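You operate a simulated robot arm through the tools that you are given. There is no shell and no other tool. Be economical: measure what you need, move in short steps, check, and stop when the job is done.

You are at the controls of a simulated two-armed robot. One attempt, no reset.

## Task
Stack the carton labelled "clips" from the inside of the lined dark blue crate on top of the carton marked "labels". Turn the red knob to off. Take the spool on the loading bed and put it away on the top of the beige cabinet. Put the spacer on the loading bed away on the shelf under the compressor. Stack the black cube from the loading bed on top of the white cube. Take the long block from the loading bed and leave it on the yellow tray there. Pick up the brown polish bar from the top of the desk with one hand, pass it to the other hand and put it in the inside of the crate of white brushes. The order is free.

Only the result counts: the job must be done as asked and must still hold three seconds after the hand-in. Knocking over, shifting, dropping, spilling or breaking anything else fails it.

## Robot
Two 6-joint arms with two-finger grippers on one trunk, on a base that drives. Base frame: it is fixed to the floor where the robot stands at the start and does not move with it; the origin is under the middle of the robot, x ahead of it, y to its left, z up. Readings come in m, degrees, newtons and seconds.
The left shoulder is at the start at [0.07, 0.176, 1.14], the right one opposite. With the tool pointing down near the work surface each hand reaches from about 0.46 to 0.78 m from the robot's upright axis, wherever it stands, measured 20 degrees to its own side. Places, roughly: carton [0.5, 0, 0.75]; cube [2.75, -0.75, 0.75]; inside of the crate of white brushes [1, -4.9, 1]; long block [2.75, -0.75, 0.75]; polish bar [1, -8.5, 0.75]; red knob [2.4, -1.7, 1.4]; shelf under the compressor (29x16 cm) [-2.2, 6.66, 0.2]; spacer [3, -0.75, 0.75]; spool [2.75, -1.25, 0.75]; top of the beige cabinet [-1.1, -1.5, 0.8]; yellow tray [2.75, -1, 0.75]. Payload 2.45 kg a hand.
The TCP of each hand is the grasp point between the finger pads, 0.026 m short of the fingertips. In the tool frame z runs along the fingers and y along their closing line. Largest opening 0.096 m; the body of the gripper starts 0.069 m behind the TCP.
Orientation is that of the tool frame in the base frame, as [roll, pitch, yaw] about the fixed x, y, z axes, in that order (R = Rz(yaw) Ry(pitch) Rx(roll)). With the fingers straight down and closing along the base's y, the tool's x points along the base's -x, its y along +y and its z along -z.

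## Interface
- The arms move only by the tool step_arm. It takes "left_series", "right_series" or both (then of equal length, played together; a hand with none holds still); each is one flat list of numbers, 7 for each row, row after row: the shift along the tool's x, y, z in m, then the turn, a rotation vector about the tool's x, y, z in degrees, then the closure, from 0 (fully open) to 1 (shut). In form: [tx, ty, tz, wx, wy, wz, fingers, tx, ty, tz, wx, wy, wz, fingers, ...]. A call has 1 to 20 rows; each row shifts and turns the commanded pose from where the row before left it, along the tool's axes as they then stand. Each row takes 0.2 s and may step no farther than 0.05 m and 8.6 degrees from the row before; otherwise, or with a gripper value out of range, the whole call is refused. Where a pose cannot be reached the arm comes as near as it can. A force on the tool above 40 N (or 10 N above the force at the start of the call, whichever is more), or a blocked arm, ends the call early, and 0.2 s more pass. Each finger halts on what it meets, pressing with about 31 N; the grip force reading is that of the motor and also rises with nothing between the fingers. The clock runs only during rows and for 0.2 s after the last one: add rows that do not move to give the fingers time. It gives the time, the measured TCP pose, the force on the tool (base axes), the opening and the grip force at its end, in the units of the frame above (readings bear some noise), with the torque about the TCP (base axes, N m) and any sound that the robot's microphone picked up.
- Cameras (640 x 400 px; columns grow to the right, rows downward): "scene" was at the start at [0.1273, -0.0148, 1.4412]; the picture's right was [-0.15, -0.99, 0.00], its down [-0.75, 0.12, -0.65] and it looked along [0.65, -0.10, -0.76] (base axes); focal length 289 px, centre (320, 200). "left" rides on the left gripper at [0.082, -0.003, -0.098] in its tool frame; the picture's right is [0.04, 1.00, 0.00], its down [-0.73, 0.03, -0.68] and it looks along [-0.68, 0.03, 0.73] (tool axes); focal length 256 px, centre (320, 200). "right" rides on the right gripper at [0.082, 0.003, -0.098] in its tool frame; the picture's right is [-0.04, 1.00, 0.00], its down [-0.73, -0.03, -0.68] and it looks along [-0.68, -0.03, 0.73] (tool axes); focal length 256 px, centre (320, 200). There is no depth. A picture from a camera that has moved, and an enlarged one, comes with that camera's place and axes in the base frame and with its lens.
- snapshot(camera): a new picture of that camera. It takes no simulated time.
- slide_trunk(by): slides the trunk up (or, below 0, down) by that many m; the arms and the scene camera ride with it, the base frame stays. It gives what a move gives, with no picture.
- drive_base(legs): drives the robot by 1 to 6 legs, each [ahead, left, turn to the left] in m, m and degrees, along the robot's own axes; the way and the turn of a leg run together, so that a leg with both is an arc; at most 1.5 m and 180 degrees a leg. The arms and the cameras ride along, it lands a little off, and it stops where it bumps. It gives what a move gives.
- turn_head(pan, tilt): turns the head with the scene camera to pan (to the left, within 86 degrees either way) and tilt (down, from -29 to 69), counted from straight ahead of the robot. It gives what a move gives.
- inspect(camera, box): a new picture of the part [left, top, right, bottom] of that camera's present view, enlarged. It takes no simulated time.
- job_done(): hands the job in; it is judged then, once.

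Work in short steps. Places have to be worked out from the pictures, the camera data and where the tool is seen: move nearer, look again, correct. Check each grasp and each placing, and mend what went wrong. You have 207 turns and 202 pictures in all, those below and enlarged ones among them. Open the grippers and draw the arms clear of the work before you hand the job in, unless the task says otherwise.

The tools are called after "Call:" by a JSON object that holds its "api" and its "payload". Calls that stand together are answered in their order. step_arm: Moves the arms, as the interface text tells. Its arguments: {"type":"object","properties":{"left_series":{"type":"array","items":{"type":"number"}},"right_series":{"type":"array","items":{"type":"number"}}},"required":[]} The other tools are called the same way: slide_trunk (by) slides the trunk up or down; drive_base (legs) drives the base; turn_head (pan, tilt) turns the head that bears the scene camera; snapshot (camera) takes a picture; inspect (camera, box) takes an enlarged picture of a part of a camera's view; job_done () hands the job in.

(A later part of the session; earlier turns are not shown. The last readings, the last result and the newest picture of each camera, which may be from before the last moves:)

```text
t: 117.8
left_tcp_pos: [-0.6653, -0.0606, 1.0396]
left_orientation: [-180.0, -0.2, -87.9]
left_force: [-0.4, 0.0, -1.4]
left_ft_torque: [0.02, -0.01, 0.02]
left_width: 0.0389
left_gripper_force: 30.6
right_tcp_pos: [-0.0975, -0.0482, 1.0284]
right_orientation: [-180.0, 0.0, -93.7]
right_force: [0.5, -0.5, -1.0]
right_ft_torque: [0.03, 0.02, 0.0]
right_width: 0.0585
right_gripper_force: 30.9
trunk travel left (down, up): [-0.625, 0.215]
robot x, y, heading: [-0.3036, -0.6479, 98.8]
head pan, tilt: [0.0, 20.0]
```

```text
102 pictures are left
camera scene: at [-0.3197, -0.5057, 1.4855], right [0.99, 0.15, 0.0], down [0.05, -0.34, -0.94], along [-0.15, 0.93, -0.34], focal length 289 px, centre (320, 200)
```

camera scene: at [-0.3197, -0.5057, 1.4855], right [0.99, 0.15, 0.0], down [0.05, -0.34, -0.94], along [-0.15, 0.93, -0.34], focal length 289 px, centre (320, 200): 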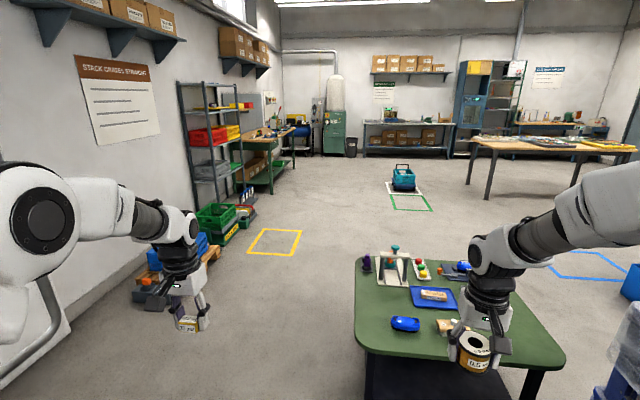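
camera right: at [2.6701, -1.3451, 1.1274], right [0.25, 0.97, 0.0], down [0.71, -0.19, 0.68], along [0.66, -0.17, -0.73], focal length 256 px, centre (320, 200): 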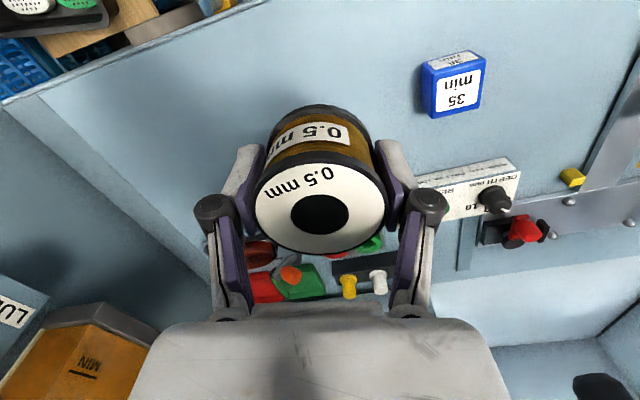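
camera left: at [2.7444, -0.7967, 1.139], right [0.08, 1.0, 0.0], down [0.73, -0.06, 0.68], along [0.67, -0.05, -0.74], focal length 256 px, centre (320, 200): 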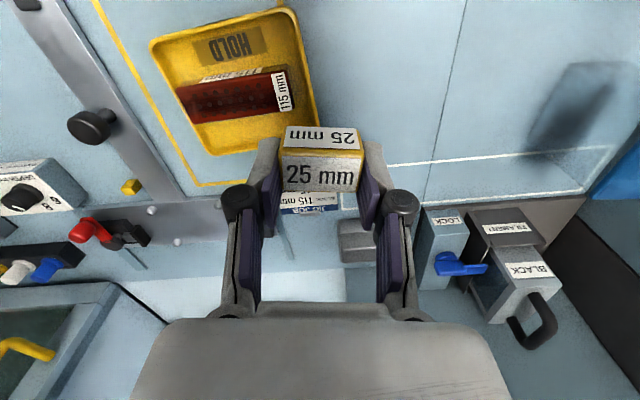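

The cabinet is to the southwest. Turn further left to heading ≈ -155° in one leg (area west is clear) and look at it.

Call:
{"api": "drive_base", "payload": {"legs": [[-0.12, 0, 0], [0, 0, 90]]}}

Call:
{"api": "turn_head", "payload": {"pan": 35, "tilt": 35}}

Call:
{"api": "snapshot", "payload": {"camera": "scene"}}

```text
t: 122.9
left_tcp_pos: [-0.8631, -1.1321, 1.0412]
left_orientation: [179.9, -0.1, 2.3]
left_force: [-0.5, -0.5, 0.3]
left_ft_torque: [0.0, -0.01, -0.03]
left_width: 0.039
left_gripper_force: 31.4
right_tcp_pos: [-0.8785, -0.5638, 1.0285]
right_orientation: [-179.9, 0.1, -3.5]
right_force: [-0.3, 0.1, -1.4]
right_ft_torque: [-0.01, 0.0, 0.0]
right_width: 0.0583
right_gripper_force: 31.4
trunk travel left (down, up): [-0.625, 0.215]
robot x, y, heading: [-0.2779, -0.7592, -171.0]
head pan, tilt: [0.0, 20.0]
```

```text
t: 123.9
left_tcp_pos: [-0.8637, -1.1315, 1.0414]
left_orientation: [179.9, -0.2, 2.4]
left_force: [0.8, 0.1, 0.3]
left_ft_torque: [-0.03, -0.01, 0.02]
left_width: 0.0389
left_gripper_force: 31.2
right_tcp_pos: [-0.8772, -0.563, 1.0281]
right_orientation: [-179.9, 0.0, -3.5]
right_force: [-0.2, 0.0, -1.7]
right_ft_torque: [0.04, 0.01, -0.02]
right_width: 0.0581
right_gripper_force: 30.5
trunk travel left (down, up): [-0.625, 0.215]
robot x, y, heading: [-0.2809, -0.7617, -170.8]
head pan, tilt: [35.0, 35.0]
```

```text
101 pictures are left
camera scene: at [-0.3929, -0.8328, 1.4617], right [-0.7, 0.72, 0.0], down [0.41, 0.4, -0.82], along [-0.59, -0.57, -0.57], focal length 289 px, centre (320, 200)
```

scene: 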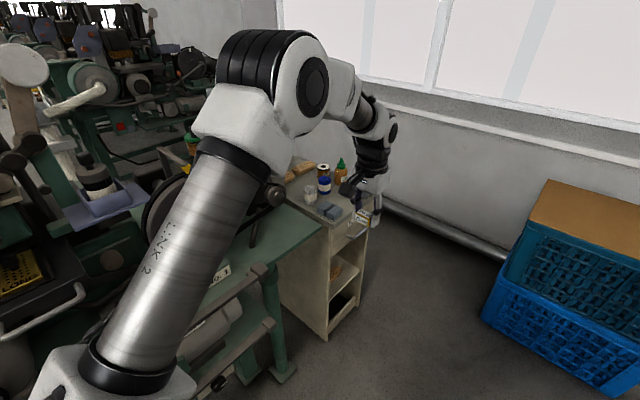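

Call:
{"api": "inspect", "payload": {"camera": "scene", "box": [250, 130, 410, 250]}}

Call:
{"api": "snapshot", "payload": {"camera": "left"}}

```text
3.33 times, centred on (330, 190) of scene
camera zoom: at [-0.3929, -0.8328, 1.4617], right [-0.7, 0.72, 0.0], down [0.41, 0.4, -0.82], along [-0.59, -0.57, -0.57], focal length 963 px, centre (287, 233)
```

zoom: 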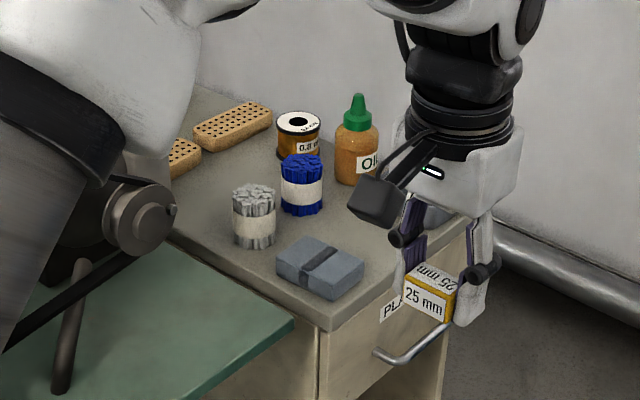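

```text
99 pictures are left
camera left: at [-0.7814, -1.1249, 1.1396], right [0.08, -1.0, 0.0], down [-0.73, -0.06, 0.68], along [-0.67, -0.06, -0.74], focal length 256 px, centre (320, 200)
```

left: 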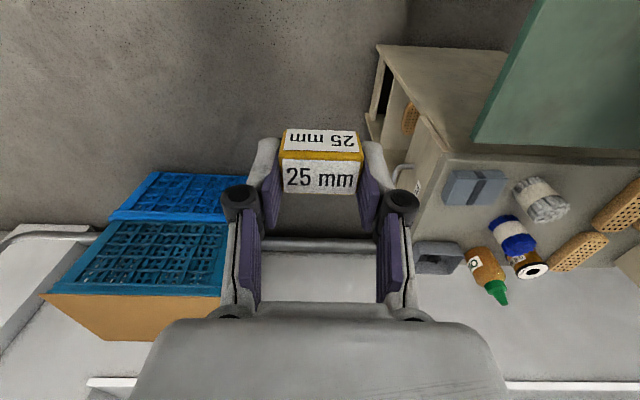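

Cabinet front faces +y with items on top. I raise the trunk 0.1 m, drive west to (-1.05,-0.62), then face south.

Call:
{"api": "slide_trunk", "payload": {"by": 0.1}}

Call:
{"api": "drive_base", "payload": {"legs": [[0.739, -0.258, 0], [0, 0, 81]]}}

Call:
{"api": "turn_head", "payload": {"pan": 0, "tilt": 45}}

Call:
{"api": "snapshot", "payload": {"camera": "scene"}}

Call:
{"api": "snapshot", "payload": {"camera": "right"}}

```text
t: 125.2
left_tcp_pos: [-0.8638, -1.1319, 1.1411]
left_orientation: [180.0, -0.2, 2.3]
left_force: [-0.4, 0.0, -0.4]
left_ft_torque: [0.03, 0.01, 0.03]
left_width: 0.0389
left_gripper_force: 30.6
right_tcp_pos: [-0.8791, -0.5628, 1.1287]
right_orientation: [-179.8, -0.1, -3.5]
right_force: [-0.7, 0.2, -1.1]
right_ft_torque: [-0.03, 0.02, -0.02]
right_width: 0.0581
right_gripper_force: 31.1
trunk travel left (down, up): [-0.725, 0.115]
robot x, y, heading: [-0.2751, -0.7637, -170.8]
head pan, tilt: [35.0, 35.0]
```

```text
t: 132.8
left_tcp_pos: [-0.7775, -1.2595, 1.1403]
left_orientation: [179.9, -0.2, 82.7]
left_force: [0.1, -0.3, -0.9]
left_ft_torque: [0.02, 0.01, -0.03]
left_width: 0.0389
left_gripper_force: 30.8
right_tcp_pos: [-1.3406, -1.1791, 1.1288]
right_orientation: [-179.9, 0.0, 76.8]
right_force: [0.0, 0.0, -1.9]
right_ft_torque: [-0.01, 0.01, 0.03]
right_width: 0.0585
right_gripper_force: 30.9
trunk travel left (down, up): [-0.725, 0.115]
robot x, y, heading: [-1.0437, -0.6248, -90.6]
head pan, tilt: [35.0, 35.0]
```

```text
t: 133.8
left_tcp_pos: [-0.7781, -1.2597, 1.1412]
left_orientation: [179.9, -0.2, 82.6]
left_force: [0.2, -0.1, -0.9]
left_ft_torque: [-0.02, -0.03, -0.01]
left_width: 0.0387
left_gripper_force: 31.3
right_tcp_pos: [-1.3386, -1.1792, 1.1285]
right_orientation: [-179.8, 0.0, 76.7]
right_force: [-0.4, 0.8, -1.5]
right_ft_torque: [-0.03, -0.01, -0.03]
right_width: 0.0581
right_gripper_force: 30.7
trunk travel left (down, up): [-0.725, 0.115]
robot x, y, heading: [-1.0427, -0.6246, -90.6]
head pan, tilt: [0.0, 45.0]
```

```text
98 pictures are left
camera scene: at [-1.046, -0.7575, 1.5469], right [-1.0, 0.01, 0.0], down [0.01, 0.71, -0.71], along [-0.01, -0.71, -0.71], focal length 289 px, centre (320, 200)
```

scene: 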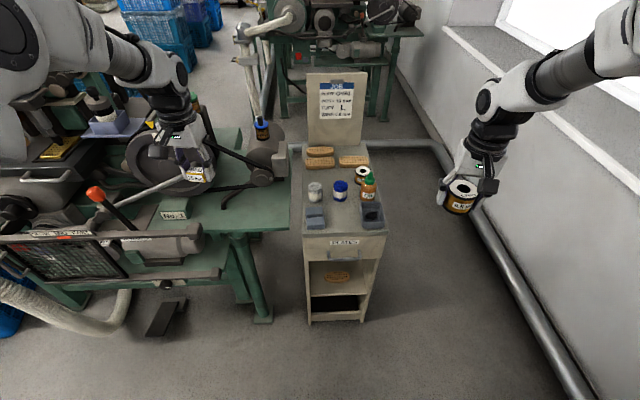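

```text
97 pictures are left
camera right: at [-1.3181, -1.1004, 1.2262], right [0.96, -0.27, 0.0], down [-0.19, -0.71, 0.68], along [-0.18, -0.65, -0.73], focal length 256 px, centre (320, 200)
```

right: 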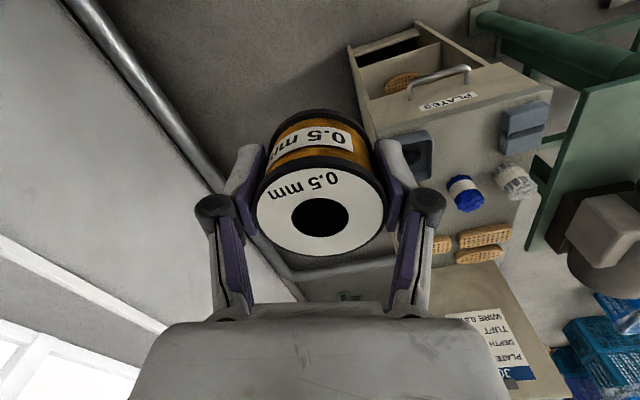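

Call:
{"api": "inspect", "payload": {"camera": "scene", "box": [270, 130, 420, 250]}}

```text
3.33 times, centred on (345, 190) of scene
camera zoom: at [-1.046, -0.7575, 1.5469], right [-1.0, 0.01, 0.0], down [0.01, 0.71, -0.71], along [-0.01, -0.71, -0.71], focal length 963 px, centre (237, 233)
```

zoom: 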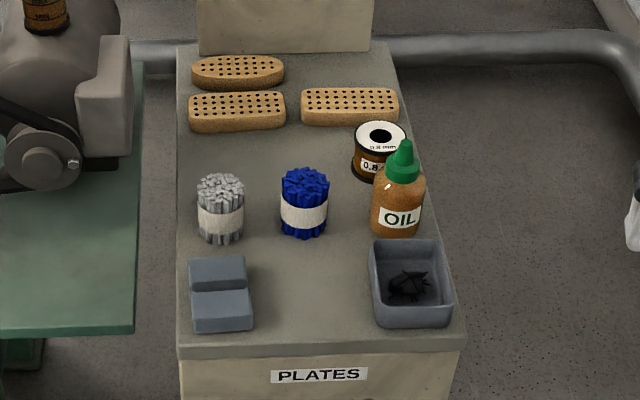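

A free spot lies front-centre on the cabinet top: ≈(-1.123,-1.45), top z≈0.775. I pull the left hand back and up (clear of the machine), then drive to (-1.1,-0.85) with heading −75°.

Call:
{"api": "step_arm", "payload": {"left_series": [0.03, 0, -0.03, 0, 0, 0, 0.7, 0.03, 0, -0.03, 0, 0, 0, 0.7, 0.03, 0, -0.03, 0, 0, 0, 0.7, 0.03, 0, -0.03, 0, 0, 0, 0.7]}}

Call:
{"api": "drive_base", "payload": {"legs": [[0.225, -0.057, 15.6]]}}

Call:
{"api": "snapshot", "payload": {"camera": "right"}}

Call:
{"api": "snapshot", "payload": {"camera": "scene"}}

```text
t: 134.8
left_tcp_pos: [-0.7618, -1.1398, 1.2586]
left_orientation: [179.8, 0.0, 82.6]
left_force: [-0.3, 0.5, 0.7]
left_ft_torque: [-0.03, 0.03, 0.02]
left_width: 0.039
left_gripper_force: 30.8
right_tcp_pos: [-1.34, -1.1771, 1.1299]
right_orientation: [-180.0, 0.2, 76.9]
right_force: [0.1, 0.0, -1.5]
right_ft_torque: [-0.05, -0.02, -0.03]
right_width: 0.0582
right_gripper_force: 30.8
trunk travel left (down, up): [-0.725, 0.115]
robot x, y, heading: [-1.0455, -0.6256, -90.5]
head pan, tilt: [0.0, 45.0]
```

```text
t: 136.6
left_tcp_pos: [-0.6623, -1.282, 1.2588]
left_orientation: [179.9, -0.1, 98.0]
left_force: [-0.4, 0.3, -1.2]
left_ft_torque: [-0.03, -0.01, 0.03]
left_width: 0.039
left_gripper_force: 31.4
right_tcp_pos: [-1.2111, -1.4693, 1.1275]
right_orientation: [-179.9, 0.2, 92.2]
right_force: [-0.3, -0.8, -1.1]
right_ft_torque: [-0.01, -0.05, 0.0]
right_width: 0.0585
right_gripper_force: 31.0
trunk travel left (down, up): [-0.725, 0.115]
robot x, y, heading: [-1.0723, -0.8556, -75.3]
head pan, tilt: [0.0, 45.0]
```

```text
95 pictures are left
camera right: at [-1.2098, -1.3876, 1.227], right [1.0, 0.0, 0.0], down [0.0, -0.73, 0.68], along [0.0, -0.68, -0.73], focal length 256 px, centre (320, 200)
```

right: 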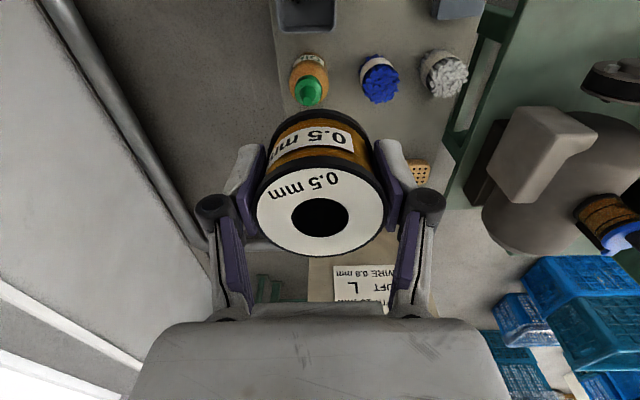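

```text
94 pictures are left
camera scene: at [-1.0393, -0.9847, 1.5471], right [-0.97, -0.26, 0.0], down [-0.18, 0.68, -0.71], along [0.18, -0.68, -0.71], focal length 289 px, centre (320, 200)
```

scene: 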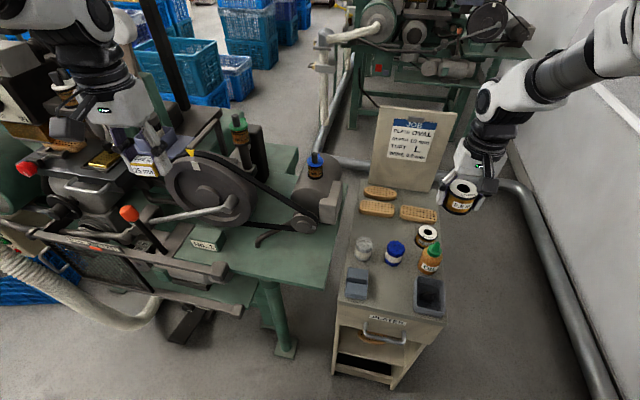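

Call:
{"api": "inspect", "payload": {"camera": "scene", "box": [330, 180, 470, 330]}}

Call:
{"api": "inspect", "payload": {"camera": "right", "box": [260, 0, 520, 120]}}

```text
2.67 times, centred on (400, 255) of scene
camera zoom: at [-1.0393, -0.9847, 1.5471], right [-0.97, -0.26, 0.0], down [-0.18, 0.68, -0.71], along [0.18, -0.68, -0.71], focal length 770 px, centre (107, 53)
```

zoom: 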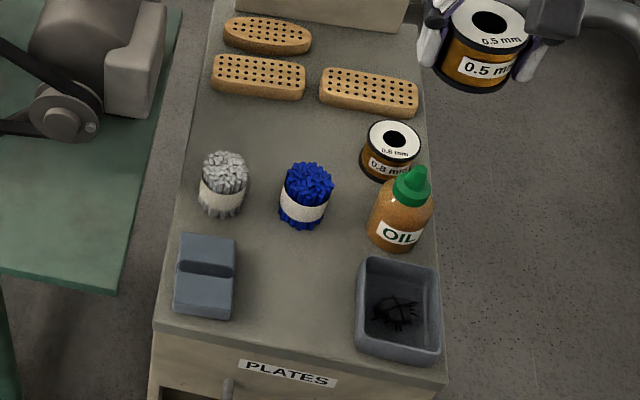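

```text
2.46 times, centred on (390, 60) of right
camera zoom: at [-1.2098, -1.3876, 1.227], right [1.0, 0.0, 0.0], down [0.0, -0.73, 0.68], along [0.0, -0.68, -0.73], focal length 630 px, centre (148, 545)
```

zoom: 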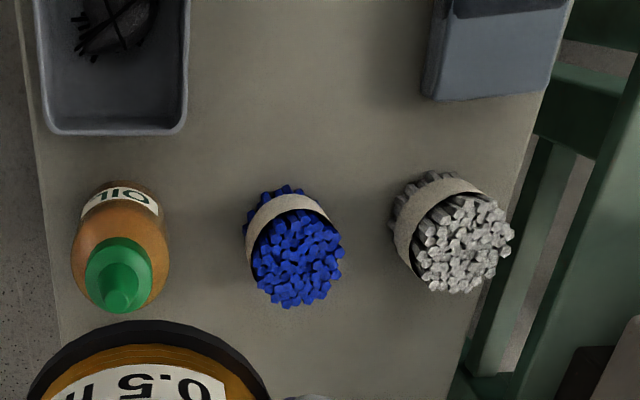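

Spot centre ≈(-1.124,-1.442). Move the right hand there and descend to TCP z≈0.87.

Call:
{"api": "step_arm", "payload": {"right_series": [0.012, 0.0435, 0, 0, 0, 0, 0.6, 0.012, 0.0435, 0, 0, 0, 0, 0.6, 0, 0, 0.05, 0, 0, 0, 0.6, 0, 0, 0.05, 0, 0, 0, 0.6, 0, 0, 0.05, 0, 0, 0, 0.6, 0, 0, 0.05, 0, 0, 0, 0.6, 0, 0, 0.05, 0, 0, 0, 0.6, 0, 0, 0, 0, 0, 0, 0.6]}}

Call:
{"api": "inspect", "payload": {"camera": "scene", "box": [330, 180, 470, 330]}}

Call:
{"api": "snapshot", "payload": {"camera": "right"}}

```text
t: 138.4
left_tcp_pos: [-0.6617, -1.2826, 1.2572]
left_orientation: [179.9, -0.2, 98.0]
left_force: [-0.2, 1.3, 0.0]
left_ft_torque: [-0.06, 0.01, 0.01]
left_width: 0.0388
left_gripper_force: 31.1
right_tcp_pos: [-1.1266, -1.4446, 0.877]
right_orientation: [-179.9, 0.0, 92.2]
right_force: [0.2, 0.6, -1.6]
right_ft_torque: [0.0, -0.02, 0.0]
right_width: 0.0579
right_gripper_force: 31.3
trunk travel left (down, up): [-0.725, 0.115]
robot x, y, heading: [-1.0718, -0.8577, -75.0]
head pan, tilt: [0.0, 45.0]
```

```text
2.67 times, centred on (400, 255) of scene
camera zoom: at [-1.0383, -0.985, 1.547], right [-0.97, -0.26, 0.0], down [-0.18, 0.68, -0.71], along [0.18, -0.68, -0.71], focal length 770 px, centre (107, 53)
```

zoom: 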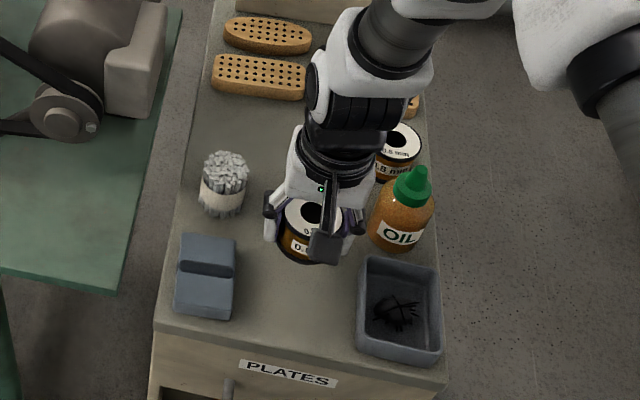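

```text
90 pictures are left
camera right: at [-1.1265, -1.3623, 0.9742], right [1.0, 0.0, 0.0], down [0.0, -0.73, 0.68], along [0.0, -0.68, -0.73], focal length 256 px, centre (320, 200)
```

right: 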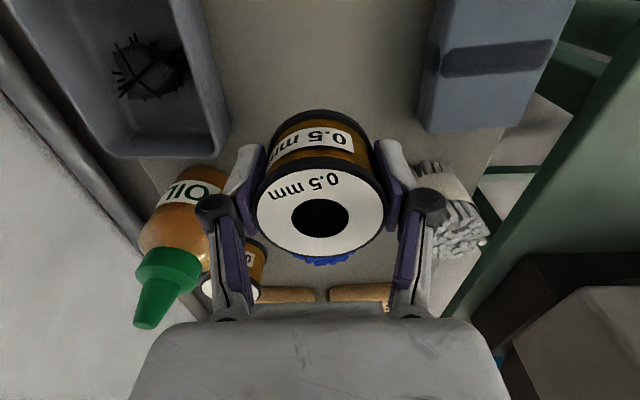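

Clear of neighbours; shift 1 cm toward the front and lower.

Call:
{"api": "step_arm", "payload": {"right_series": [0.01, 0, 0, 0, 0, 0, 0.6, 0, 0, 0.025, 0, 0, 0, 0.6, 0, 0, 0.02, 0, 0, 0, 0.6, 0, 0, 0, 0, 0, 0, 0.6]}}

Call:
{"api": "inspect", "payload": {"camera": "scene", "box": [350, 220, 450, 310]}}

```text
t: 139.4
left_tcp_pos: [-0.6624, -1.2827, 1.2564]
left_orientation: [179.9, -0.1, 98.1]
left_force: [0.3, 0.5, -0.1]
left_ft_torque: [-0.01, 0.0, -0.01]
left_width: 0.0389
left_gripper_force: 31.0
right_tcp_pos: [-1.127, -1.4339, 0.8324]
right_orientation: [-179.9, 0.1, 92.2]
right_force: [-0.3, -0.5, -1.2]
right_ft_torque: [-0.01, 0.03, -0.02]
right_width: 0.0581
right_gripper_force: 30.8
trunk travel left (down, up): [-0.725, 0.115]
robot x, y, heading: [-1.0726, -0.8553, -75.3]
head pan, tilt: [0.0, 45.0]
```

```text
4.44 times, centred on (400, 265) of scene
camera zoom: at [-1.0385, -0.9856, 1.547], right [-0.97, -0.26, 0.0], down [-0.18, 0.68, -0.71], along [0.18, -0.68, -0.71], focal length 1284 px, centre (-36, -89)
```

zoom: 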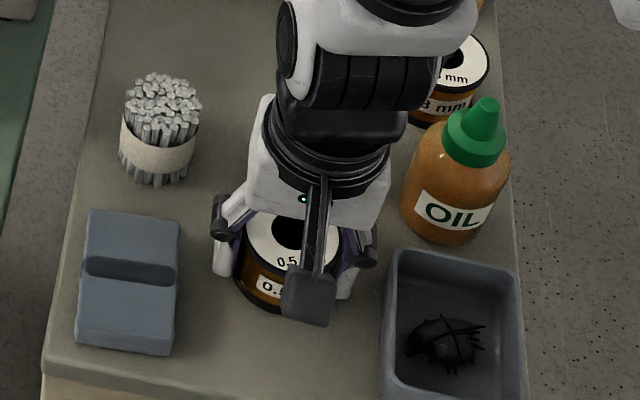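

Clear. Lower in small rows until contact.

Call:
{"api": "step_arm", "payload": {"right_series": [0, 0, 0.005, 0, 0, 0, 0.6, 0, 0, 0.005, 0, 0, 0, 0.6, 0, 0, 0, 0, 0, 0, 0.6]}}

```text
t: 140.2
left_tcp_pos: [-0.6615, -1.2808, 1.2569]
left_orientation: [179.9, -0.2, 98.0]
left_force: [-0.4, -0.6, -0.5]
left_ft_torque: [0.0, 0.0, -0.03]
left_width: 0.0391
left_gripper_force: 31.5
right_tcp_pos: [-1.1259, -1.4328, 0.8231]
right_orientation: [-179.9, -0.1, 92.1]
right_force: [-1.7, -1.3, 15.2]
right_ft_torque: [0.06, 0.17, 0.12]
right_width: 0.0575
right_gripper_force: 31.3
trunk travel left (down, up): [-0.725, 0.115]
robot x, y, heading: [-1.076, -0.8564, -75.5]
head pan, tilt: [0.0, 45.0]
```

Contact. Release, rise.

Call:
{"api": "step_arm", "payload": {"right_series": [0, 0, -0.0005, 0, 0, 0, 0.45, 0, 0, 0, 0, 0, 0, 0.3, 0, 0, 0, 0, 0, 0, 0.2, 0, 0, -0.03, 0, 0, 0, 0.2, 0, 0, -0.045, 0, 0, 0, 0.2, 0, 0, -0.05, 0, 0, 0, 0.2, 0, 0, -0.05, 0, 0, 0, 0.2, 0, 0, -0.05, 0, 0, 0, 0.2, 0, 0, -0.05, 0, 0, 0, 0.2]}}

Call:
{"api": "snapshot", "payload": {"camera": "right"}}

```text
t: 142.2
left_tcp_pos: [-0.663, -1.2814, 1.2578]
left_orientation: [179.9, 0.0, 98.0]
left_force: [0.0, 0.4, -0.6]
left_ft_torque: [-0.04, 0.05, -0.01]
left_width: 0.039
left_gripper_force: 30.9
right_tcp_pos: [-1.1248, -1.4302, 1.0996]
right_orientation: [-179.9, 0.1, 92.2]
right_force: [-0.1, 0.1, 1.1]
right_ft_torque: [0.0, 0.02, -0.02]
right_width: 0.077
right_gripper_force: 0.0
trunk travel left (down, up): [-0.725, 0.115]
robot x, y, heading: [-1.0766, -0.857, -75.0]
head pan, tilt: [0.0, 45.0]
```

```text
88 pictures are left
camera right: at [-1.1241, -1.3479, 1.1964], right [1.0, 0.0, 0.0], down [0.0, -0.73, 0.68], along [0.0, -0.68, -0.73], focal length 256 px, centre (320, 200)
```

right: 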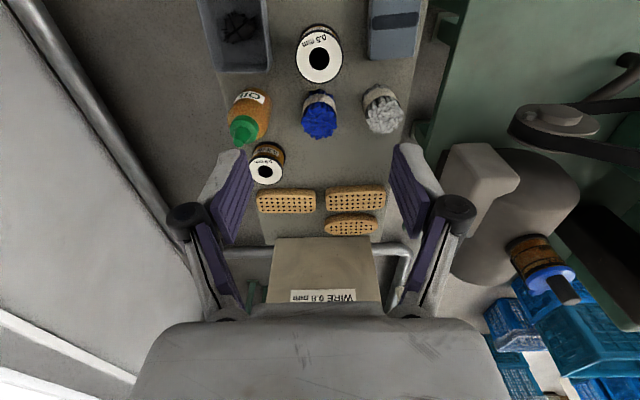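

Spool stands on the cabinet. Next the spacer: back up, turn clockwise to face north, and look.

Call:
{"api": "drive_base", "payload": {"legs": [[-0.5, 0, 0], [0, 0, -98], [0, 0, -97]]}}

Call:
{"api": "turn_head", "payload": {"pan": 0, "tilt": 15}}

Call:
{"api": "snapshot", "payload": {"camera": "scene"}}

```text
t: 153.3
left_tcp_pos: [-1.5173, 0.1354, 1.2577]
left_orientation: [179.8, -0.1, -93.5]
left_force: [-1.1, 0.2, 0.3]
left_ft_torque: [0.0, 0.03, -0.01]
left_width: 0.039
left_gripper_force: 31.3
right_tcp_pos: [-1.0352, 0.1914, 1.0975]
right_orientation: [-179.8, 0.1, -99.3]
right_force: [-0.5, 0.1, 0.2]
right_ft_torque: [0.01, -0.01, 0.02]
right_width: 0.0766
right_gripper_force: 0.0
trunk travel left (down, up): [-0.725, 0.115]
robot x, y, heading: [-1.2024, -0.3664, 93.1]
head pan, tilt: [0.0, 45.0]
```

```text
t: 154.2
left_tcp_pos: [-1.5172, 0.1359, 1.2581]
left_orientation: [179.9, -0.2, -93.4]
left_force: [-0.6, 0.1, -1.1]
left_ft_torque: [0.02, 0.03, 0.02]
left_width: 0.0389
left_gripper_force: 31.3
right_tcp_pos: [-1.0365, 0.1904, 1.0977]
right_orientation: [-179.8, 0.0, -99.4]
right_force: [-0.1, 0.3, 0.1]
right_ft_torque: [-0.03, 0.03, -0.04]
right_width: 0.0768
right_gripper_force: 0.0
trunk travel left (down, up): [-0.725, 0.115]
robot x, y, heading: [-1.2026, -0.3641, 93.5]
head pan, tilt: [0.0, 15.0]
```

```text
87 pictures are left
camera scene: at [-1.2093, -0.2228, 1.5936], right [1.0, 0.06, 0.0], down [0.02, -0.26, -0.97], along [-0.06, 0.96, -0.26], focal length 289 px, centre (320, 200)
```

scene: 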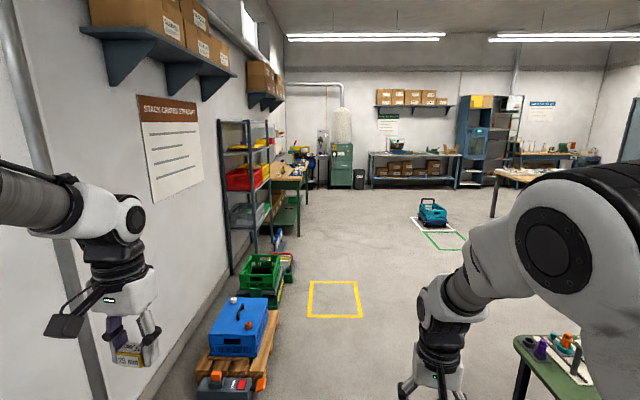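

The way north along x≈-1.08 is clear. Drive 4.3 m and look.

Call:
{"api": "drive_base", "payload": {"legs": [[0, -0.12, -3.5], [1.5, 0, 0], [1.5, 0, 0], [1.3, 0, 0]]}}

Call:
{"api": "turn_head", "payload": {"pan": 15, "tilt": 20}}

Call:
{"api": "snapshot", "payload": {"camera": "scene"}}

```text
t: 175.7
left_tcp_pos: [-1.1907, 4.4893, 1.2569]
left_orientation: [179.9, -0.1, -100.0]
left_force: [0.2, 0.4, -0.5]
left_ft_torque: [-0.03, 0.01, 0.0]
left_width: 0.0386
left_gripper_force: 30.5
right_tcp_pos: [-0.7057, 4.4898, 1.0978]
right_orientation: [-179.8, 0.1, -105.8]
right_force: [-0.2, 0.3, -0.2]
right_ft_torque: [0.0, -0.02, 0.01]
right_width: 0.0768
right_gripper_force: 0.2
trunk travel left (down, up): [-0.725, 0.115]
robot x, y, heading: [-0.9323, 3.9574, 86.6]
head pan, tilt: [0.0, 15.0]
```

```text
t: 176.5
left_tcp_pos: [-1.1898, 4.4917, 1.2559]
left_orientation: [179.9, -0.1, -100.1]
left_force: [0.0, -0.1, -0.1]
left_ft_torque: [-0.02, -0.02, -0.01]
left_width: 0.0388
left_gripper_force: 30.8
right_tcp_pos: [-0.7053, 4.4908, 1.0967]
right_orientation: [-179.9, 0.0, -105.8]
right_force: [0.7, -0.5, 1.2]
right_ft_torque: [0.0, -0.02, 0.03]
right_width: 0.077
right_gripper_force: 0.0
trunk travel left (down, up): [-0.725, 0.115]
robot x, y, heading: [-0.9333, 3.9582, 86.9]
head pan, tilt: [15.0, 20.0]
```

```text
86 pictures are left
camera scene: at [-0.9484, 4.0968, 1.5856], right [0.98, 0.2, 0.0], down [0.07, -0.34, -0.94], along [-0.19, 0.92, -0.34], focal length 289 px, centre (320, 200)
```

scene: 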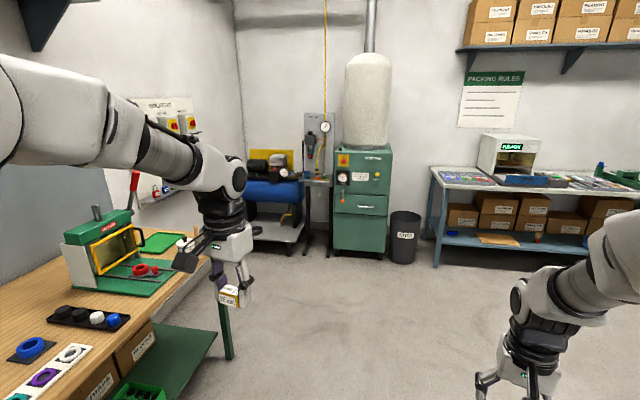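

The compressor (blue tank with motor) stands at the far wall, with a shelf beneath. Drive closer.

Call:
{"api": "drive_base", "payload": {"legs": [[1.4, 0.1, 3]]}}

Call:
{"api": "turn_head", "payload": {"pan": 30, "tilt": 35}}

Call:
{"api": "snapshot", "payload": {"camera": "scene"}}

```text
t: 183.4
left_tcp_pos: [-1.2458, 5.8547, 1.2578]
left_orientation: [179.9, 0.0, -98.7]
left_force: [0.2, -0.5, -0.6]
left_ft_torque: [0.0, 0.01, 0.0]
left_width: 0.0389
left_gripper_force: 30.8
right_tcp_pos: [-0.7611, 5.8666, 1.0985]
right_orientation: [-179.9, 0.2, -104.4]
right_force: [-0.1, -0.3, -0.4]
right_ft_torque: [-0.04, 0.03, 0.01]
right_width: 0.0768
right_gripper_force: 0.1
trunk travel left (down, up): [-0.725, 0.115]
robot x, y, heading: [-0.9733, 5.3368, 88.3]
head pan, tilt: [15.0, 20.0]
```

```text
t: 184.1
left_tcp_pos: [-1.2461, 5.8553, 1.2572]
left_orientation: [179.8, -0.2, -98.5]
left_force: [-0.1, 0.4, -1.1]
left_ft_torque: [-0.01, -0.01, -0.03]
left_width: 0.0391
left_gripper_force: 31.4
right_tcp_pos: [-0.7606, 5.8683, 1.0974]
right_orientation: [-180.0, 0.1, -104.4]
right_force: [0.1, 0.0, -0.3]
right_ft_torque: [0.02, 0.0, -0.01]
right_width: 0.077
right_gripper_force: 0.0
trunk travel left (down, up): [-0.725, 0.115]
robot x, y, heading: [-0.9751, 5.3301, 88.3]
head pan, tilt: [30.0, 35.0]
```

```text
85 pictures are left
camera scene: at [-1.0145, 5.4553, 1.5618], right [0.88, 0.47, 0.0], down [0.27, -0.51, -0.82], along [-0.39, 0.72, -0.57], focal length 289 px, centre (320, 200)
```

scene: 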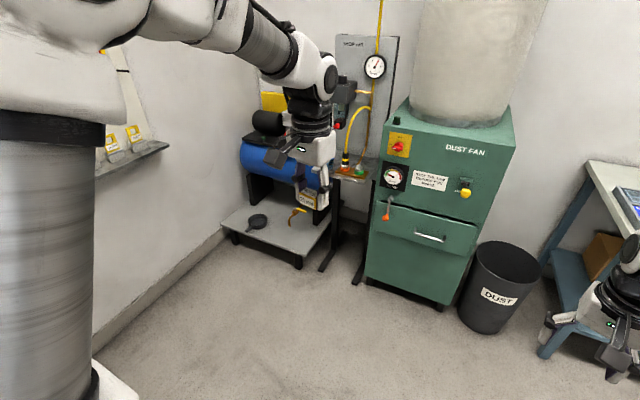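

Call:
{"api": "inspect", "payload": {"camera": "scene", "box": [200, 100, 380, 280]}}

```text
2.22 times, centred on (290, 190) of scene
camera zoom: at [-1.0145, 5.4553, 1.5618], right [0.88, 0.47, 0.0], down [0.27, -0.51, -0.82], along [-0.39, 0.72, -0.57], focal length 642 px, centre (387, 222)
```

zoom: 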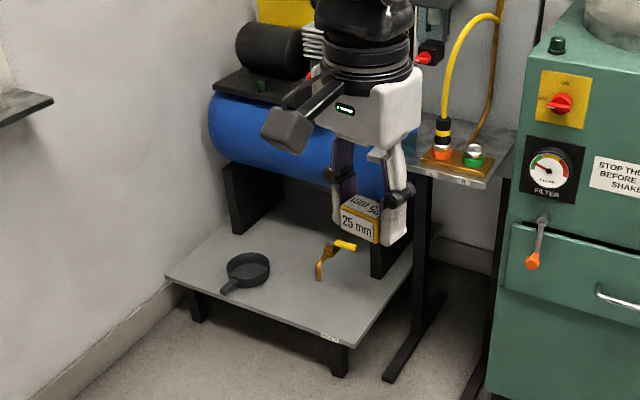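

The shelf plate is low (z≈0.2), front edge y≈6.55; a black pan sits near (-2.22,6.71). I'll place the spacer at about (-2.09,6.64). Retract the right hand, then drive to about (-1.88,5.9).

Call:
{"api": "step_arm", "payload": {"right_series": [0.04, 0, 0, 0, 0, 0, 0.2, 0.04, 0, 0, 0, 0, 0, 0.2]}}

Call:
{"api": "drive_base", "payload": {"legs": [[0.57, 0, 1.7], [0, 0.9, 0]]}}

Call:
{"api": "turn_head", "payload": {"pan": 10, "tilt": 50}}

Call:
{"api": "snapshot", "payload": {"camera": "scene"}}

```text
t: 184.7
left_tcp_pos: [-1.2472, 5.8541, 1.2586]
left_orientation: [179.9, -0.1, -98.5]
left_force: [0.4, 0.4, -0.3]
left_ft_torque: [0.02, 0.01, 0.01]
left_width: 0.0391
left_gripper_force: 31.0
right_tcp_pos: [-0.7831, 5.7863, 1.0975]
right_orientation: [-179.9, 0.2, -104.4]
right_force: [0.2, -0.8, 0.3]
right_ft_torque: [0.04, -0.06, 0.02]
right_width: 0.0767
right_gripper_force: 0.0
trunk travel left (down, up): [-0.725, 0.115]
robot x, y, heading: [-0.9703, 5.3305, 88.5]
head pan, tilt: [30.0, 35.0]
```

```text
t: 192.2
left_tcp_pos: [-2.1651, 6.3781, 1.2572]
left_orientation: [179.9, -0.1, -96.0]
left_force: [-0.5, 0.9, -0.6]
left_ft_torque: [0.02, 0.01, 0.0]
left_width: 0.039
left_gripper_force: 30.9
right_tcp_pos: [-1.6982, 6.3316, 1.0953]
right_orientation: [-180.0, 0.0, -101.8]
right_force: [0.6, 0.2, -0.7]
right_ft_torque: [0.0, 0.02, 0.03]
right_width: 0.0765
right_gripper_force: 0.0
trunk travel left (down, up): [-0.725, 0.115]
robot x, y, heading: [-1.8703, 5.8678, 91.0]
head pan, tilt: [30.0, 35.0]
```

```text
t: 193.1
left_tcp_pos: [-2.1641, 6.3784, 1.2572]
left_orientation: [180.0, -0.1, -96.0]
left_force: [0.4, -0.1, 0.2]
left_ft_torque: [0.02, 0.01, -0.03]
left_width: 0.0388
left_gripper_force: 30.5
right_tcp_pos: [-1.6988, 6.332, 1.0953]
right_orientation: [-179.9, 0.1, -101.8]
right_force: [0.2, -0.2, 0.0]
right_ft_torque: [-0.03, 0.0, 0.0]
right_width: 0.0765
right_gripper_force: 0.0
trunk travel left (down, up): [-0.725, 0.115]
robot x, y, heading: [-1.8656, 5.8682, 90.7]
head pan, tilt: [10.0, 50.0]
```

```text
83 pictures are left
camera scene: at [-1.8855, 5.9882, 1.54], right [0.98, 0.19, 0.0], down [0.14, -0.75, -0.64], along [-0.12, 0.63, -0.77], focal length 289 px, centre (320, 200)
```

scene: 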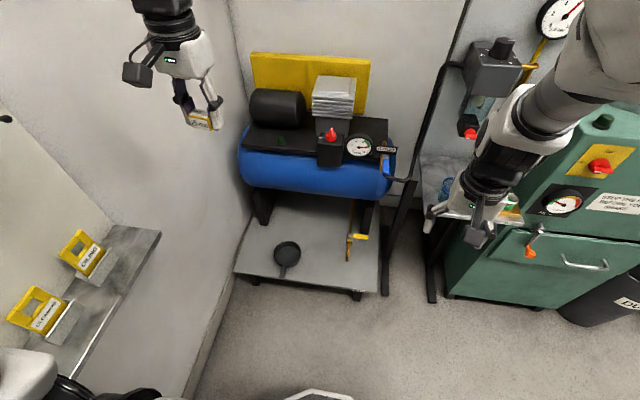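

A wall shelf lies to the left (edge x≈-2.36, z≈0.96), so I shift the base right 0.13 m and forward 0.13 m before lowering the trunk.

Call:
{"api": "drive_base", "payload": {"legs": [[0.13, -0.13, 0]]}}

Call:
{"api": "slide_trunk", "payload": {"by": -0.3}}

Call:
{"api": "snapshot", "payload": {"camera": "scene"}}

Call:
{"api": "snapshot", "payload": {"camera": "left"}}

```text
t: 194.6
left_tcp_pos: [-2.0406, 6.5086, 1.2582]
left_orientation: [179.9, 0.0, -96.0]
left_force: [0.1, -0.4, -0.1]
left_ft_torque: [0.03, -0.02, -0.03]
left_width: 0.0388
left_gripper_force: 31.3
right_tcp_pos: [-1.5742, 6.4622, 1.0976]
right_orientation: [-179.9, 0.2, -101.7]
right_force: [0.6, 0.8, 0.1]
right_ft_torque: [-0.01, -0.03, -0.02]
right_width: 0.0772
right_gripper_force: 0.0
trunk travel left (down, up): [-0.725, 0.115]
robot x, y, heading: [-1.744, 5.9974, 90.9]
head pan, tilt: [10.0, 50.0]
```

```text
t: 197.6
left_tcp_pos: [-2.0388, 6.5102, 0.958]
left_orientation: [179.9, -0.1, -96.0]
left_force: [-1.5, -0.3, -0.4]
left_ft_torque: [-0.05, 0.01, -0.03]
left_width: 0.039
left_gripper_force: 30.9
right_tcp_pos: [-1.5724, 6.464, 0.7954]
right_orientation: [-179.9, 0.0, -101.8]
right_force: [-0.3, 0.0, 0.3]
right_ft_torque: [-0.03, 0.03, 0.03]
right_width: 0.0769
right_gripper_force: 0.0
trunk travel left (down, up): [-0.425, 0.415]
robot x, y, heading: [-1.7435, 5.9973, 91.0]
head pan, tilt: [10.0, 50.0]
```

```text
82 pictures are left
camera scene: at [-1.7591, 6.1203, 1.24], right [0.98, 0.19, 0.0], down [0.14, -0.75, -0.64], along [-0.12, 0.63, -0.77], focal length 289 px, centre (320, 200)
```

scene: 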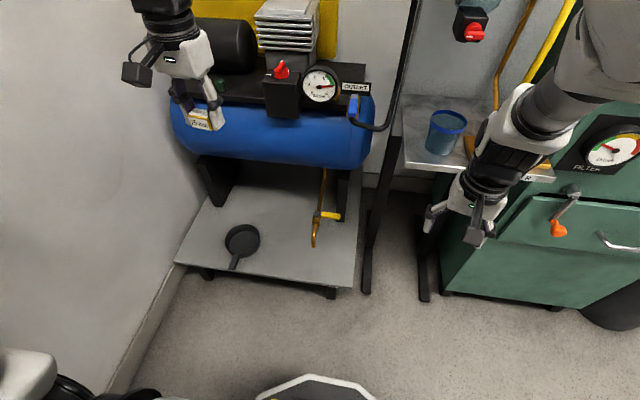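

```text
81 pictures are left
camera left: at [-2.043, 6.429, 1.0563], right [-1.0, 0.06, 0.0], down [0.05, 0.73, 0.68], along [0.04, 0.68, -0.74], focal length 256 px, centre (320, 200)
```

left: 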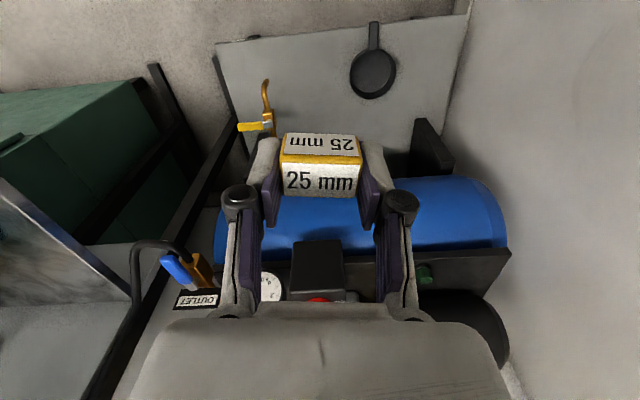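

Plate height 0.2 confirmed; the pan (radius ≈7 cm) spans x −2.26…−2.12. I'll set the spacer at (-2.085,6.655) with its 4 cm side along y, so I turn the hand +96°, then lower the trunk.

Call:
{"api": "step_arm", "payload": {"left_series": [0, 0, 0, 0, 0, -8, 0.7, 0, 0, 0, 0, 0, -8, 0.7, 0, 0, 0, 0, 0, -8, 0.7, 0, 0, 0, 0, 0, -8, 0.7, 0, 0, 0, 0, 0, -8, 0.7, 0, 0, 0, 0, 0, -8, 0.7, 0, 0, 0, 0, 0, -8, 0.7, 0, 0, 0, 0, 0, -8, 0.7, 0, 0, 0, 0, 0, -8, 0.7, 0, 0, 0, 0, 0, -8, 0.7, 0, 0, 0, 0, 0, -8, 0.7, 0, 0, 0, 0, 0, -8, 0.7]}}

Call:
{"api": "slide_trunk", "payload": {"by": -0.34}}

Call:
{"api": "snapshot", "payload": {"camera": "left"}}

Call:
{"api": "snapshot", "payload": {"camera": "scene"}}

```text
t: 200.2
left_tcp_pos: [-2.0392, 6.5115, 0.9585]
left_orientation: [179.8, 0.2, 0.1]
left_force: [-0.3, 0.1, -0.7]
left_ft_torque: [-0.04, 0.01, 0.01]
left_width: 0.0389
left_gripper_force: 31.5
right_tcp_pos: [-1.5719, 6.463, 0.7948]
right_orientation: [-179.9, 0.1, -101.7]
right_force: [0.2, 0.0, 0.1]
right_ft_torque: [0.0, -0.02, -0.01]
right_width: 0.0767
right_gripper_force: 0.1
trunk travel left (down, up): [-0.425, 0.415]
robot x, y, heading: [-1.7442, 5.9958, 90.8]
head pan, tilt: [10.0, 50.0]
```

```text
t: 203.5
left_tcp_pos: [-2.0389, 6.5106, 0.6177]
left_orientation: [179.9, 0.1, 0.1]
left_force: [-0.5, 1.1, -0.5]
left_ft_torque: [0.01, 0.0, 0.0]
left_width: 0.0389
left_gripper_force: 31.3
right_tcp_pos: [-1.5726, 6.4631, 0.4552]
right_orientation: [-179.9, 0.2, -101.8]
right_force: [-0.3, -0.6, -0.1]
right_ft_torque: [-0.03, 0.04, 0.01]
right_width: 0.0771
right_gripper_force: 0.1
trunk travel left (down, up): [-0.085, 0.755]
robot x, y, heading: [-1.7457, 5.999, 90.8]
head pan, tilt: [10.0, 50.0]
```

```text
80 pictures are left
camera left: at [-1.9562, 6.5142, 0.7161], right [0.04, -1.0, 0.0], down [-0.73, -0.03, 0.68], along [-0.68, -0.03, -0.73], focal length 256 px, centre (320, 200)
```

left: 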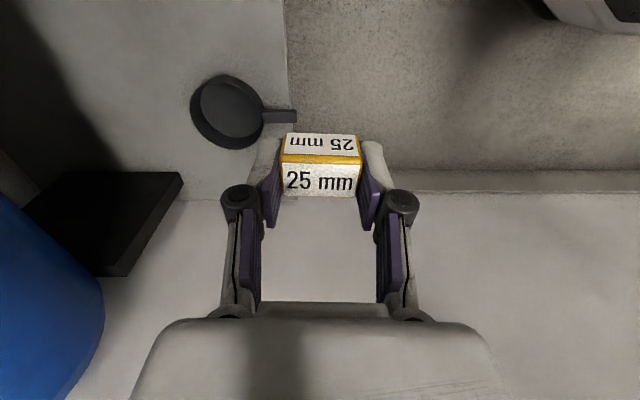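

```text
79 pictures are left
camera scene: at [-1.7591, 6.1203, 0.9], right [0.98, 0.19, 0.0], down [0.14, -0.75, -0.64], along [-0.12, 0.63, -0.77], focal length 289 px, centre (320, 200)
```

scene: 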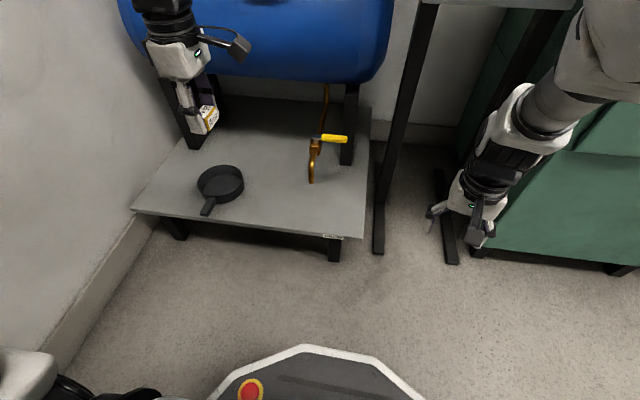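

Move over the spot (-2.078,6.655) and descend to TCP z≈0.34, then look.

Call:
{"api": "step_arm", "payload": {"left_series": [-0.01, -0.0365, 0, 0, 0, 0, 0.7, -0.01, -0.0365, 0, 0, 0, 0, 0.7, -0.01, -0.0365, 0, 0, 0, 0, 0.7, -0.009, -0.0355, 0, 0, 0, 0, 0.7, 0, 0, 0.046, 0, 0, 0, 0.7, 0, 0, 0.046, 0, 0, 0, 0.7, 0, 0, 0.046, 0, 0, 0, 0.7, 0, 0, 0.046, 0, 0, 0, 0.7, 0, 0, 0.046, 0, 0, 0, 0.7, 0, 0, 0.046, 0, 0, 0, 0.7]}}

Call:
{"api": "snapshot", "payload": {"camera": "left"}}

Call:
{"api": "inspect", "payload": {"camera": "scene", "box": [120, 60, 340, 260]}}

```text
t: 205.7
left_tcp_pos: [-2.0819, 6.6538, 0.3407]
left_orientation: [179.9, 0.1, 0.0]
left_force: [0.0, 0.2, 0.4]
left_ft_torque: [0.05, -0.02, 0.03]
left_width: 0.039
left_gripper_force: 30.9
right_tcp_pos: [-1.5727, 6.4634, 0.4557]
right_orientation: [-179.8, 0.2, -101.8]
right_force: [0.3, 0.5, 0.5]
right_ft_torque: [0.01, 0.04, 0.03]
right_width: 0.0768
right_gripper_force: 0.1
trunk travel left (down, up): [-0.085, 0.755]
robot x, y, heading: [-1.7492, 6.0003, 90.8]
head pan, tilt: [10.0, 50.0]
```

```text
78 pictures are left
camera left: at [-1.9988, 6.657, 0.4386], right [0.04, -1.0, 0.0], down [-0.73, -0.03, 0.68], along [-0.68, -0.03, -0.73], focal length 256 px, centre (320, 200)
```

left: 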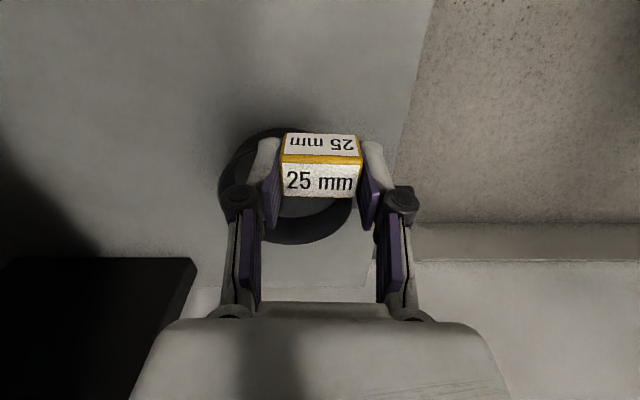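

```text
2.00 times, centred on (230, 160) of scene
camera zoom: at [-1.7592, 6.1206, 0.9], right [0.98, 0.19, 0.0], down [0.14, -0.75, -0.64], along [-0.12, 0.63, -0.77], focal length 578 px, centre (500, 280)
```

zoom: 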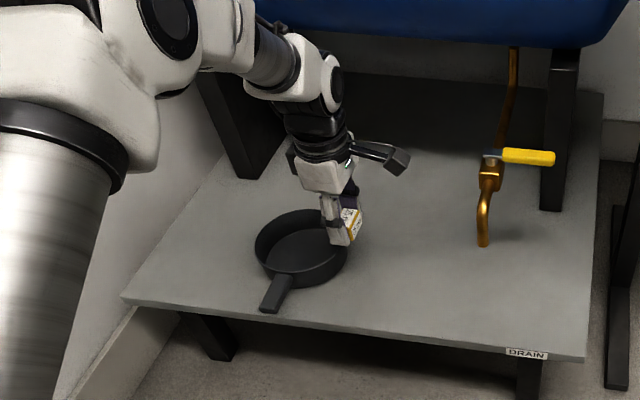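

Pan rim is ~1.5 cm off; I shift 2 cm toward the front (where the round pan recedes) and lower to z≈0.26.

Call:
{"api": "step_arm", "payload": {"left_series": [0.004, 0.02, 0, 0, 0, 0, 0.7, 0, 0, 0.04, 0, 0, 0, 0.7, 0, 0, 0.035, 0, 0, 0, 0.7, 0, 0, 0, 0, 0, 0, 0.7]}}

Call:
{"api": "snapshot", "payload": {"camera": "left"}}

Call:
{"api": "inspect", "payload": {"camera": "scene", "box": [180, 120, 300, 240]}}

```text
t: 206.7
left_tcp_pos: [-2.074, 6.6369, 0.2666]
left_orientation: [179.9, 0.0, -0.1]
left_force: [0.0, -0.6, -1.2]
left_ft_torque: [0.03, 0.01, -0.02]
left_width: 0.0388
left_gripper_force: 31.6
right_tcp_pos: [-1.5741, 6.4636, 0.4561]
right_orientation: [-179.9, 0.0, -101.8]
right_force: [0.6, -0.2, 0.4]
right_ft_torque: [0.01, 0.0, 0.0]
right_width: 0.0767
right_gripper_force: 0.0
trunk travel left (down, up): [-0.085, 0.755]
robot x, y, heading: [-1.744, 5.9988, 91.0]
head pan, tilt: [10.0, 50.0]
```

```text
76 pictures are left
camera left: at [-1.9915, 6.6414, 0.3642], right [0.04, -1.0, 0.0], down [-0.73, -0.03, 0.68], along [-0.68, -0.03, -0.73], focal length 256 px, centre (320, 200)
```

left: 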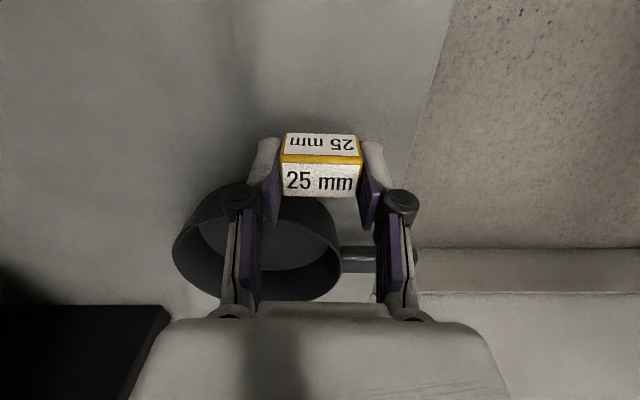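

```text
3.33 times, centred on (240, 180) of scene
camera zoom: at [-1.7592, 6.1205, 0.9], right [0.98, 0.19, 0.0], down [0.14, -0.75, -0.64], along [-0.12, 0.63, -0.77], focal length 963 px, centre (587, 267)
```

zoom: 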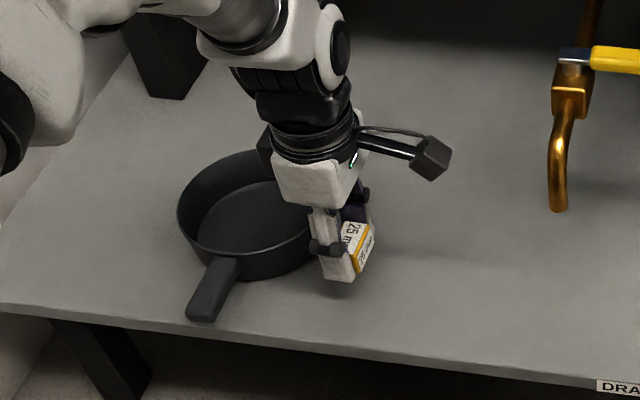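

Pan is clear. Lower slowly.

Call:
{"api": "step_arm", "payload": {"left_series": [0, 0, 0.01, 0, 0, 0, 0.7, 0, 0, 0.008, 0, 0, 0, 0.7, 0, 0, 0.004, 0, 0, 0, 0.7, 0, 0, 0, 0, 0, 0, 0.7]}}

```text
t: 207.7
left_tcp_pos: [-2.0757, 6.6361, 0.245]
left_orientation: [180.0, 0.1, -0.1]
left_force: [-0.1, 0.5, -0.1]
left_ft_torque: [0.01, 0.0, 0.0]
left_width: 0.0387
left_gripper_force: 31.0
right_tcp_pos: [-1.5728, 6.4623, 0.4565]
right_orientation: [-179.9, 0.1, -101.8]
right_force: [0.5, -0.2, 0.4]
right_ft_torque: [-0.01, 0.01, -0.02]
right_width: 0.0767
right_gripper_force: 0.1
trunk travel left (down, up): [-0.085, 0.755]
robot x, y, heading: [-1.7444, 5.996, 90.7]
head pan, tilt: [10.0, 50.0]
```

Call:
{"api": "step_arm", "payload": {"left_series": [0, 0, 0.004, 0, 0, 0, 0.7, 0, 0, 0.003, 0, 0, 0, 0.7, 0, 0, 0, 0, 0, 0, 0.7]}}

Call:
{"api": "inspect", "payload": {"camera": "scene", "box": [200, 150, 280, 220]}}

```text
t: 208.5
left_tcp_pos: [-2.0741, 6.6347, 0.2376]
left_orientation: [179.9, 0.1, 0.0]
left_force: [-0.4, 0.0, 0.1]
left_ft_torque: [0.01, 0.0, 0.04]
left_width: 0.0389
left_gripper_force: 30.7
right_tcp_pos: [-1.5721, 6.4635, 0.4554]
right_orientation: [-179.9, 0.1, -101.8]
right_force: [-0.5, 0.0, 0.1]
right_ft_torque: [0.02, -0.02, 0.0]
right_width: 0.0767
right_gripper_force: 0.1
trunk travel left (down, up): [-0.085, 0.755]
robot x, y, heading: [-1.7417, 5.9962, 90.7]
head pan, tilt: [10.0, 50.0]
```

```text
5.71 times, centred on (240, 185) of scene
camera zoom: at [-1.7591, 6.1204, 0.9], right [0.98, 0.19, 0.0], down [0.14, -0.75, -0.64], along [-0.12, 0.63, -0.77], focal length 1650 px, centre (777, 286)
```

zoom: 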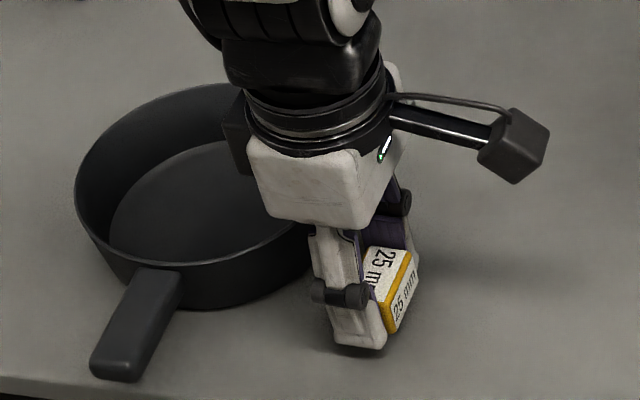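

Still slightly above the plate. Continue.

Call:
{"api": "step_arm", "payload": {"left_series": [0, 0, 0.003, 0, 0, 0, 0.7, 0, 0, 0.003, 0, 0, 0, 0.7, 0, 0, 0.002, 0, 0, 0, 0.7, 0, 0, 0, 0, 0, 0, 0.7]}}

```text
t: 209.5
left_tcp_pos: [-2.0746, 6.6355, 0.2298]
left_orientation: [180.0, 0.1, 0.1]
left_force: [-0.4, 0.2, -0.2]
left_ft_torque: [0.0, 0.0, 0.03]
left_width: 0.0391
left_gripper_force: 31.1
right_tcp_pos: [-1.5728, 6.4629, 0.4566]
right_orientation: [-179.9, 0.1, -101.8]
right_force: [0.3, 0.4, -0.3]
right_ft_torque: [-0.02, -0.03, 0.02]
right_width: 0.0768
right_gripper_force: 0.1
trunk travel left (down, up): [-0.085, 0.755]
robot x, y, heading: [-1.7431, 5.9956, 90.9]
head pan, tilt: [10.0, 50.0]
```

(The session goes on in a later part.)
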